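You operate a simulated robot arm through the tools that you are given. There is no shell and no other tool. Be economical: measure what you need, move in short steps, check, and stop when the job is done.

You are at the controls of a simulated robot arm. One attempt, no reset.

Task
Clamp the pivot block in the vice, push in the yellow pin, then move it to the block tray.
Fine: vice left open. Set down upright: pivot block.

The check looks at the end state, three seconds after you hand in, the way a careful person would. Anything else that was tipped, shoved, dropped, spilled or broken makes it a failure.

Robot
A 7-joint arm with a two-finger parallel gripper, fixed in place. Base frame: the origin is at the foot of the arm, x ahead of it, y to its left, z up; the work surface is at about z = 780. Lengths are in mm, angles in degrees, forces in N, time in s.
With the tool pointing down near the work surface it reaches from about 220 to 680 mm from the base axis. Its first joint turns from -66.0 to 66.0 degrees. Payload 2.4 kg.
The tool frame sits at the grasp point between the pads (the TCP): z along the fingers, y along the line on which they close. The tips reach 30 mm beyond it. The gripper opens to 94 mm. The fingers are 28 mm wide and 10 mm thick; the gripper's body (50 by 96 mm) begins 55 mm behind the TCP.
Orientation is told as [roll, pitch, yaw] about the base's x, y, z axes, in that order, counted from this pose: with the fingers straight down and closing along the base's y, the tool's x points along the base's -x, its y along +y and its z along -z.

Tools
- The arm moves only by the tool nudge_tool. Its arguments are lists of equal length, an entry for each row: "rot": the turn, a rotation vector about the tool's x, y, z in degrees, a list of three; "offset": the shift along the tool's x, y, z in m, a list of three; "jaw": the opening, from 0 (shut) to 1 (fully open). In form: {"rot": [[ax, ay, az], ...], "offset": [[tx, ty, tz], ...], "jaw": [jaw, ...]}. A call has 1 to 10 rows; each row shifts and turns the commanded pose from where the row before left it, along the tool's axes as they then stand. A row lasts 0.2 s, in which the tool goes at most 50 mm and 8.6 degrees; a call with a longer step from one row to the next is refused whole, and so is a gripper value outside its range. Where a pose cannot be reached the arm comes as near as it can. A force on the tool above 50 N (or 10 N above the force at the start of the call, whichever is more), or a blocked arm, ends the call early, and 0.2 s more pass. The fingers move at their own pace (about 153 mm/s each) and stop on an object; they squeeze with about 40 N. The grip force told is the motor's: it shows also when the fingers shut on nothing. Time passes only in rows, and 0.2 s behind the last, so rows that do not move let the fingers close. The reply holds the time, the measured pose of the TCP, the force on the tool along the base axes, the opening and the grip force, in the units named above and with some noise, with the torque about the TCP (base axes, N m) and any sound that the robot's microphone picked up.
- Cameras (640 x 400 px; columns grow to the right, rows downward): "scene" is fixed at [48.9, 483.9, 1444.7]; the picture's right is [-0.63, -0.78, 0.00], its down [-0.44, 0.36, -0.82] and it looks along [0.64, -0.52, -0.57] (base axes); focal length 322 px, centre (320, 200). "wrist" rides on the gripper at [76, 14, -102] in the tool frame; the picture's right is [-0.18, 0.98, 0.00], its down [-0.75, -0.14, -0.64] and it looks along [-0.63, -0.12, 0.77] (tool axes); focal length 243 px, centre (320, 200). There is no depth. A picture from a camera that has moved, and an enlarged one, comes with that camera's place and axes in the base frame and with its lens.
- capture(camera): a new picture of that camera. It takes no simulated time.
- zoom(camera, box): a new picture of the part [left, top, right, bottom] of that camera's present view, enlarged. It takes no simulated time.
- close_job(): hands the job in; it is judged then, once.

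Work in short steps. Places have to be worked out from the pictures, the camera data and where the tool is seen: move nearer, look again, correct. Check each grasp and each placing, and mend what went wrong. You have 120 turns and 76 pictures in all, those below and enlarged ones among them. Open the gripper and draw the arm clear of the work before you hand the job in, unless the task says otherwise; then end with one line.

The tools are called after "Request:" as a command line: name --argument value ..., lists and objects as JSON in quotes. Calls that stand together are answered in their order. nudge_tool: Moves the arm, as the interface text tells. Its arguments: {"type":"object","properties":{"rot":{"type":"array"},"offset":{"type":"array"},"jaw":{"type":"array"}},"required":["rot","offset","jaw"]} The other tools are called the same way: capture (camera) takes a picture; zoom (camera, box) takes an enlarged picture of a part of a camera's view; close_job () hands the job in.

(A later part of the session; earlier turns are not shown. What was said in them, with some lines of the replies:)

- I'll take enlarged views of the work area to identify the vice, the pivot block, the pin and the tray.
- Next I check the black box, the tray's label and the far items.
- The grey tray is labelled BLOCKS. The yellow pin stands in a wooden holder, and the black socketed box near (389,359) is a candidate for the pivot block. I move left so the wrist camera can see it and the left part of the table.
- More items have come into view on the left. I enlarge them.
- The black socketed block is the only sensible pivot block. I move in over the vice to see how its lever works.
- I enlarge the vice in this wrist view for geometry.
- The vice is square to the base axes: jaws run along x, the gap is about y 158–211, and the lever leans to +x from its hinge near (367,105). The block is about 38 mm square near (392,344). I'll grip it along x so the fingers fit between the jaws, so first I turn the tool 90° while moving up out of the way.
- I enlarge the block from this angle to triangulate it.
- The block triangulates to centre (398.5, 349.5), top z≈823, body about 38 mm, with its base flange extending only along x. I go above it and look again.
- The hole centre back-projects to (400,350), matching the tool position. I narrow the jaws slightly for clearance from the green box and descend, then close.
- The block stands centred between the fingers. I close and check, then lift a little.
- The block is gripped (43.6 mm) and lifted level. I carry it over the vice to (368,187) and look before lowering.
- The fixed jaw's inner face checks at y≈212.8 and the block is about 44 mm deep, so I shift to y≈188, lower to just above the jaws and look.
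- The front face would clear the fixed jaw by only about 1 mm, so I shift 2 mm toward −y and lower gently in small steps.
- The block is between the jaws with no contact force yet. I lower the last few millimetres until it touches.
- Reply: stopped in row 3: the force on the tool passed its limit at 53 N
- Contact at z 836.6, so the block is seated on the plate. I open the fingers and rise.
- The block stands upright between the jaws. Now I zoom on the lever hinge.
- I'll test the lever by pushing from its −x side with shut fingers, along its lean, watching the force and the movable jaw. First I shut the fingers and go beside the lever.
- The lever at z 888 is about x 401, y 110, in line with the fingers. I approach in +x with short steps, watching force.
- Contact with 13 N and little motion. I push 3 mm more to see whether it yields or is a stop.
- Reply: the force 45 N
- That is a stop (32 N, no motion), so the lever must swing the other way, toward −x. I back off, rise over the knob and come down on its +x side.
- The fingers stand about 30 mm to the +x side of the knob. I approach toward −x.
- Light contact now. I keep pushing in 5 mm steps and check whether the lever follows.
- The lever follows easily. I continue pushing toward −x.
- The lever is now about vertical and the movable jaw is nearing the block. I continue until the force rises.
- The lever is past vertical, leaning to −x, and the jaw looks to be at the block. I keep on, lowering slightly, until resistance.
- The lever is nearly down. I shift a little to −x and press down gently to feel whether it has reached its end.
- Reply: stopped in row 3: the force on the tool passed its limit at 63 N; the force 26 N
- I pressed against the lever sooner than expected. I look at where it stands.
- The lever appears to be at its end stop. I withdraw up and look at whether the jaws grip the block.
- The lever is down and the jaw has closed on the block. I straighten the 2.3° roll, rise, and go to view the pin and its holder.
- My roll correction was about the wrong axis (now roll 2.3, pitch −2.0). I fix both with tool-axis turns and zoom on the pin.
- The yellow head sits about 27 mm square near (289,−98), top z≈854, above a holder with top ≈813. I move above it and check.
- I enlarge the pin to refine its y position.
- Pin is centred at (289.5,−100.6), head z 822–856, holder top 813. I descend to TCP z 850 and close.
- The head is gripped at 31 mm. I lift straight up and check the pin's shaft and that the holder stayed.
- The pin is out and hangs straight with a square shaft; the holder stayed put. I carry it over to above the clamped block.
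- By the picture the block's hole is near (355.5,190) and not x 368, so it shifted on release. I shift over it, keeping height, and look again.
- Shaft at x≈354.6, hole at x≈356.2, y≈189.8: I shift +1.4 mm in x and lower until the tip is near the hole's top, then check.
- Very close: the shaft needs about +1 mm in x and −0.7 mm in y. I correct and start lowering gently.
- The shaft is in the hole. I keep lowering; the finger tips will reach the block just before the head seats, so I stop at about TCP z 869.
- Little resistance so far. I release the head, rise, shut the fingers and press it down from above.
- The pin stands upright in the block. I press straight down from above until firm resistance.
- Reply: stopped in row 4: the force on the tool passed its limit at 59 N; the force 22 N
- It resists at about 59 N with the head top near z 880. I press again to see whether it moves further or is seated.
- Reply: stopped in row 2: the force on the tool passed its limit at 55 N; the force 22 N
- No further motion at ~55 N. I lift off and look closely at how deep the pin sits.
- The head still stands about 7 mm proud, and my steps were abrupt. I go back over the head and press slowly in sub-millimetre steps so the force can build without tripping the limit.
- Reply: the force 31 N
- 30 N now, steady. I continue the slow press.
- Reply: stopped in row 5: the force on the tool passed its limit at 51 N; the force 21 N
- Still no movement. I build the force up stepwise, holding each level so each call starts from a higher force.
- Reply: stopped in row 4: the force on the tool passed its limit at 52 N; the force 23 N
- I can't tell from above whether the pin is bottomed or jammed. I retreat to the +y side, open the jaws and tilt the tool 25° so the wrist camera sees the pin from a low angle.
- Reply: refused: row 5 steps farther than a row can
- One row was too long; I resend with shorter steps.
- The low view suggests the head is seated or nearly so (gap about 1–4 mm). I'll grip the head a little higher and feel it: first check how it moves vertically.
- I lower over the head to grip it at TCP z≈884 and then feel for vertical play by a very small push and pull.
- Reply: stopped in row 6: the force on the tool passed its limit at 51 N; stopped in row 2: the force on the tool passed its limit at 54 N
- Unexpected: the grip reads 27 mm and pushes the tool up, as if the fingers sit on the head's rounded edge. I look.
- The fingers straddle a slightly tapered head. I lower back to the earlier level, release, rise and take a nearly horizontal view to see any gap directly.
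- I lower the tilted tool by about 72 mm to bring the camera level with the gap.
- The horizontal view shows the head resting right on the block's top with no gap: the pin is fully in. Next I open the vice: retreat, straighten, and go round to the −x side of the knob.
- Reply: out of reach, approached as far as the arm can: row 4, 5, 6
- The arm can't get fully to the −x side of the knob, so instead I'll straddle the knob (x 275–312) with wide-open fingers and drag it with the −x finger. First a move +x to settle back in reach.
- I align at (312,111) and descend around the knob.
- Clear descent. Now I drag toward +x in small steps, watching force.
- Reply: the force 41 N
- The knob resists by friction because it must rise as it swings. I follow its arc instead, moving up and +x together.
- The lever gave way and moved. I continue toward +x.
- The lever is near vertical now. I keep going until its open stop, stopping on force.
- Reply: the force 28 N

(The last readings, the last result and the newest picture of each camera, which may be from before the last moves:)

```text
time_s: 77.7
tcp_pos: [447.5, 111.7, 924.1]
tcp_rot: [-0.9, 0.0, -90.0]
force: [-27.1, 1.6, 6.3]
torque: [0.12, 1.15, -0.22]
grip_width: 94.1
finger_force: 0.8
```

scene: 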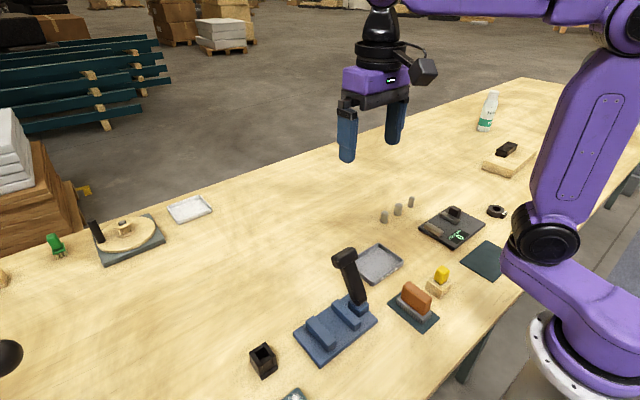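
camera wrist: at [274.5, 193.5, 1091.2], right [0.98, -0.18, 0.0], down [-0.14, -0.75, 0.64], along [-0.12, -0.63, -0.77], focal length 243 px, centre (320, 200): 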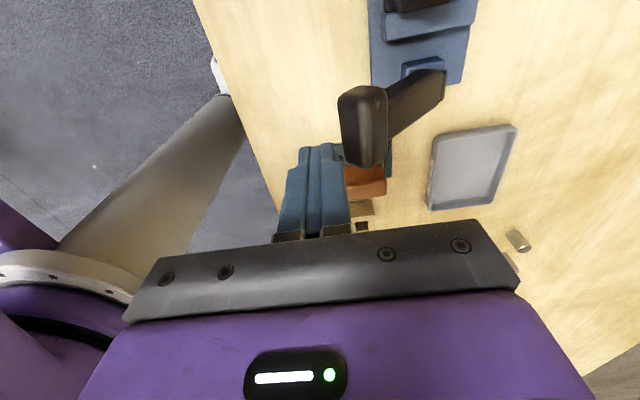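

The lever is at its open stop again. I back off, rise clear and go above the block.

Request:
nudge_tool --rot '[[0.2, 0, 0], [0.2, 0, 0], [0, 0, 0], [0, 0, 0], [0, 0, 0], [0, 0, 0], [0, 0, 0], [0, 0, 0]]' --offset '[[0, -0.01, 0], [0, -0.003, -0.02], [0, 0, -0.04], [0, 0, -0.03], [0.04, -0.02, 0], [0.04, -0.03, 0], [0, -0.028, 0], [0, 0, 0]]' --jaw '[1, 1, 1, 1, 0.75, 0.75, 0.75, 0.75]'

Request:
capture --camera "wrist"

```text
time_s: 79.5
tcp_pos: [361.7, 192.3, 1016.2]
tcp_rot: [-0.4, 0.2, -90.0]
force: [0.1, 0.5, 0.4]
torque: [0.02, 0.01, 0.02]
grip_width: 70.6
finger_force: 0.0
```

```text
4 pictures are left
camera wrist: at [374.7, 268.1, 1119.4], right [0.98, -0.18, 0.0], down [-0.14, -0.75, 0.64], along [-0.12, -0.63, -0.77], focal length 243 px, centre (320, 200)
```

wrist: 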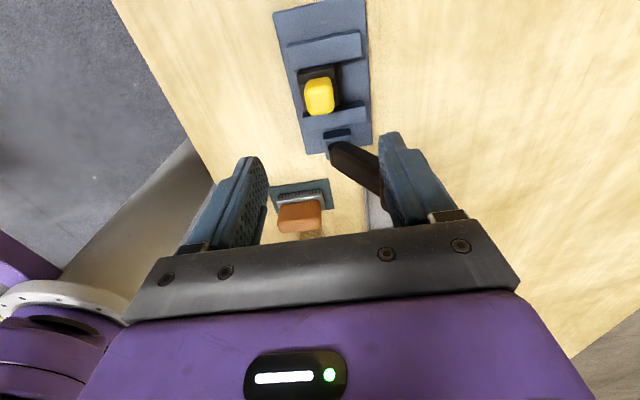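

The block with pin stands between open jaws, near (358,191). I align and descend around it, fingers along x.

Request:
nudge_tool --rot '[[0.4, 0, 0], [0, 0, 0], [0, 0, 0], [0, 0, 0], [0, 0, 0], [0, 0, 0], [0, 0, 0]]' --offset '[[-0.0015, -0.0035, 0.03], [0, 0, 0.04], [0, 0, 0.04], [0, 0, 0.03], [0, 0, 0.02], [0, 0, 0.014], [0, 0, 0]]' --jaw '[0.75, 0.75, 0.75, 0.75, 0.75, 0.75, 0.75]'

```text
time_s: 81.1
tcp_pos: [358.6, 187.3, 843.2]
tcp_rot: [-0.8, 0.2, -90.0]
force: [0.1, 0.3, -0.2]
torque: [0.01, 0.01, -0.03]
grip_width: 70.4
finger_force: 0.0
```

I correct the small roll, lower the last 5 mm and close on the block body.

Request:
nudge_tool --rot '[[-0.8, 0, 0], [0, 0, 0], [0, 0, 0], [0, 0, 0], [0, 0, 0], [0, 0, 0]]' --offset '[[0.002, 0, 0], [0, 0, 0.005], [0, 0, 0], [0, 0, 0], [0, 0, 0], [0, 0, 0]]' --jaw '[0.75, 0.75, 0.75, 0.2, 0.2, 0.2]'

```text
time_s: 82.5
tcp_pos: [357.3, 192.1, 836.9]
tcp_rot: [0.1, 0.2, -90.1]
force: [-0.1, 0.3, -0.3]
torque: [0.02, 0.02, 0.01]
grip_width: 43.8
finger_force: 39.9
```

Gripped at 43.8 mm like before. I lift straight up, gently at first.

Request:
nudge_tool --rot '[[0, 0, 0], [0, 0, 0], [0, 0, 0], [0, 0, 0], [0, 0, 0], [0, 0, 0]]' --offset '[[0, 0, -0.003], [0, 0, -0.005], [0, 0, -0.015], [0, 0, -0.03], [0, 0, -0.04], [0, 0, 0]]' --jaw '[0.2, 0.2, 0.2, 0.2, 0.2, 0.2]'

```text
time_s: 83.9
tcp_pos: [356.5, 192.1, 930.4]
tcp_rot: [0.2, 0.0, -90.0]
force: [0.0, 1.3, -2.0]
torque: [0.0, 0.01, 0.02]
grip_width: 44.2
finger_force: 40.3
```

The block with pin is lifted (about 2 N). I raise it well above the lever and carry it over the BLOCKS tray at about (448,−40).

Request:
nudge_tool --rot '[[0, 0, 0], [0, 0, 0], [0, 0, 0], [0, 0, 0], [0, 0, 0], [0, 0, 0], [0, 0, 0], [0, 0, 0], [0, 0, 0], [0, 0, 0]]' --offset '[[0, 0, -0.037], [0, 0, -0.037], [0, 0, -0.037], [-0.0387, 0.0153, 0], [-0.0387, 0.0153, 0], [-0.0387, 0.0153, 0], [-0.0387, 0.0153, 0], [-0.0387, 0.0153, 0], [-0.0387, 0.0153, 0], [0, 0, 0]]' --jaw '[0.2, 0.2, 0.2, 0.2, 0.2, 0.2, 0.2, 0.2, 0.2, 0.2]'

Request:
capture --camera "wrist"

```text
time_s: 86.1
tcp_pos: [448.1, -40.7, 1042.1]
tcp_rot: [0.1, 0.2, -90.0]
force: [0.0, -0.2, -2.0]
torque: [0.01, -0.01, 0.02]
grip_width: 44.1
finger_force: 39.7
```

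```text
3 pictures are left
camera wrist: at [462.5, 35.0, 1145.0], right [0.98, -0.18, 0.0], down [-0.14, -0.75, 0.64], along [-0.12, -0.63, -0.77], focal length 243 px, centre (320, 200)
```

wrist: 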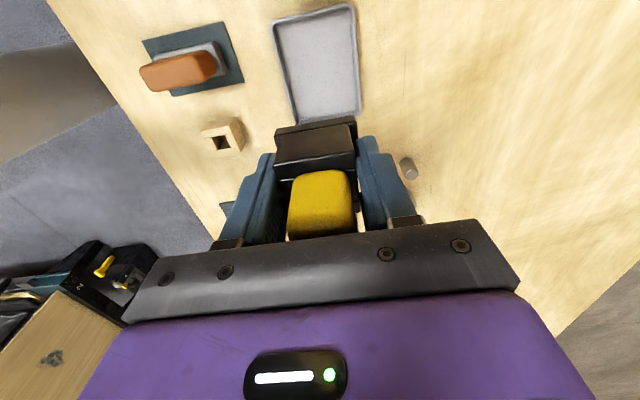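

The tray centre projects to (448,−37), right below. I descend to just above the tray.

Request:
nudge_tool --rot '[[0, 0, 0], [0, 0, 0], [0, 0, 0], [0, 0, 0], [0, 0, 0], [0, 0, 0]]' --offset '[[0.002, 0, 0.045], [0, 0, 0.045], [0, 0, 0.045], [0, 0, 0.04], [0, 0, 0.015], [0, 0, 0]]' --jaw '[0.2, 0.2, 0.2, 0.2, 0.2, 0.2]'

Request:
nudge_tool --rot '[[0, 0, 0], [0, 0, 0], [0, 0, 0], [0, 0, 0], [0, 0, 0], [0, 0, 0]]' --offset '[[0, 0, 0.007], [0, 0, 0.006], [0, 0, 0.002], [0, 0, 0.001], [0, 0, 0.001], [0, 0, 0]]' --jaw '[0.2, 0.2, 0.2, 0.2, 0.2, 0.2]'

```text
time_s: 87.5
tcp_pos: [448.5, -39.5, 851.6]
tcp_rot: [0.1, 0.1, -90.0]
force: [-0.4, 0.4, -1.1]
torque: [0.0, -0.02, -0.02]
grip_width: 43.8
finger_force: 39.9
```

```text
time_s: 88.9
tcp_pos: [447.0, -38.5, 833.8]
tcp_rot: [0.1, 0.0, -90.0]
force: [0.1, 0.1, -2.1]
torque: [0.0, 0.01, -0.05]
grip_width: 43.8
finger_force: 40.1
```

Still hanging free at z 833.8. I lower in 0.7 mm steps until touch.

Request:
nudge_tool --rot '[[0, 0, 0], [0, 0, 0], [0, 0, 0], [0, 0, 0], [0, 0, 0], [0, 0, 0]]' --offset '[[0, 0, 0.0007], [0, 0, 0.0007], [0, 0, 0.0007], [0, 0, 0.0007], [0, 0, 0.0007], [0, 0, 0]]' --jaw '[0.2, 0.2, 0.2, 0.2, 0.2, 0.2]'

```text
time_s: 90.3
tcp_pos: [448.8, -38.9, 831.8]
tcp_rot: [0.1, 0.1, -90.0]
force: [-0.1, 0.0, -1.4]
torque: [-0.03, 0.01, 0.02]
grip_width: 43.9
finger_force: 40.3
```

Request:
nudge_tool --rot '[[0, 0, 0], [0, 0, 0], [0, 0, 0], [0, 0, 0], [0, 0, 0]]' --offset '[[0, 0, 0.0006], [0, 0, 0.0006], [0, 0, 0.0006], [0, 0, 0.0006], [0, 0, 0]]' --jaw '[0.2, 0.2, 0.2, 0.2, 0.2]'

```text
time_s: 91.5
tcp_pos: [449.3, -38.1, 828.9]
tcp_rot: [0.2, 0.1, -90.0]
force: [0.2, 0.1, -2.3]
torque: [0.01, 0.0, -0.02]
grip_width: 44.0
finger_force: 40.0
```

Request:
nudge_tool --rot '[[0, 0, 0], [0, 0, 0], [0, 0, 0], [0, 0, 0], [0, 0, 0]]' --offset '[[0, 0, 0.0005], [0, 0, 0.0005], [0, 0, 0.0005], [0, 0, 0.0005], [0, 0, 0]]' --jaw '[0.2, 0.2, 0.2, 0.2, 0.2]'

```text
time_s: 92.7
tcp_pos: [448.5, -39.3, 827.4]
tcp_rot: [0.3, 0.1, -90.0]
force: [-7.0, 2.9, 27.8]
torque: [0.24, 0.22, 0.01]
grip_width: 43.9
finger_force: 39.5
```

Touched down. I relieve the strain by under a millimetre, open, and rise clear.

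Request:
nudge_tool --rot '[[0, 0, 0], [0, 0, 0], [0, 0, 0], [0, 0, 0], [0, 0, 0], [0, 0, 0], [0, 0, 0], [0, 0, 0], [0, 0, 0]]' --offset '[[0, 0, -0.001], [0, 0, 0], [0, 0, 0], [0, 0, 0], [0, 0, -0.015], [0, 0, -0.03], [0, 0, -0.04], [0, 0, -0.045], [0, 0, -0.045]]' --jaw '[0.2, 0.55, 0.6, 0.6, 0.6, 0.6, 0.6, 0.6, 0.6]'

Request:
capture --camera "scene"

```text
time_s: 94.7
tcp_pos: [448.7, -39.3, 1003.4]
tcp_rot: [0.2, 0.1, -90.0]
force: [-0.3, 0.3, 0.2]
torque: [0.0, 0.01, 0.02]
grip_width: 56.2
finger_force: 0.1
```

```text
2 pictures are left
```

scene: 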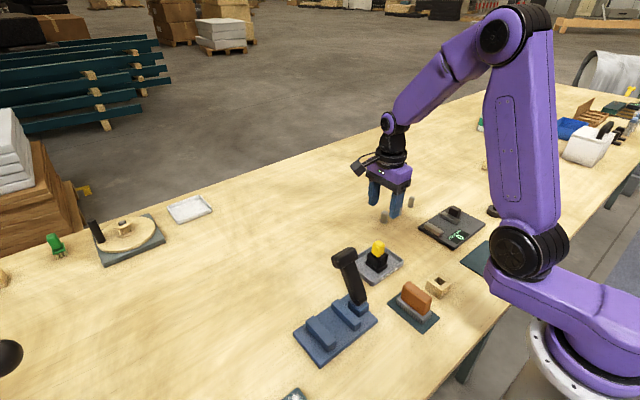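

The block stands in the tray with the pin. I draw the arm further up and verify with a close picture.

Request:
nudge_tool --rot '[[0, 0, 0], [0, 0, 0], [0, 0, 0], [0, 0, 0]]' --offset '[[0, 0, -0.045], [0, 0, -0.045], [0, 0, -0.045], [0, 0, 0]]' --jaw '[0.8, 0.8, 0.8, 0.8]'

Request:
zoom --camera "scene" --box '[340, 230, 420, 290]'

```text
time_s: 95.7
tcp_pos: [447.4, -38.9, 1135.8]
tcp_rot: [0.1, 0.0, -90.0]
force: [0.0, -0.4, 0.4]
torque: [-0.01, 0.0, -0.01]
grip_width: 75.2
finger_force: 0.1
```

```text
6.67 times, centred on (380, 260) of scene
camera zoom: at [48.9, 483.9, 1444.7], right [-0.63, -0.78, 0.0], down [-0.44, 0.36, -0.82], along [0.64, -0.52, -0.57], focal length 2146 px, centre (-80, -200)
```

zoom: 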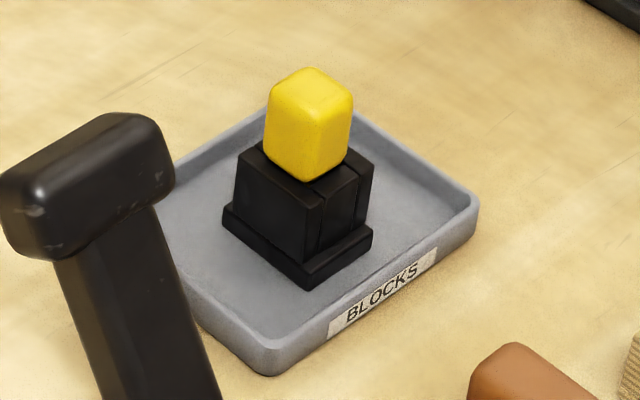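

The picture shows the block upright in the BLOCKS tray with the pin seated. The vice is open and the arm is clear, so I hand in.

Request:
close_job

```text
The job is handed in.
```

I clamped the pivot block in the vice, pushed in the yellow pin until its head sat on the block, and set the block upright in the BLOCKS tray. The vice is open, the arm is clear, and I saw nothing else disturbed.
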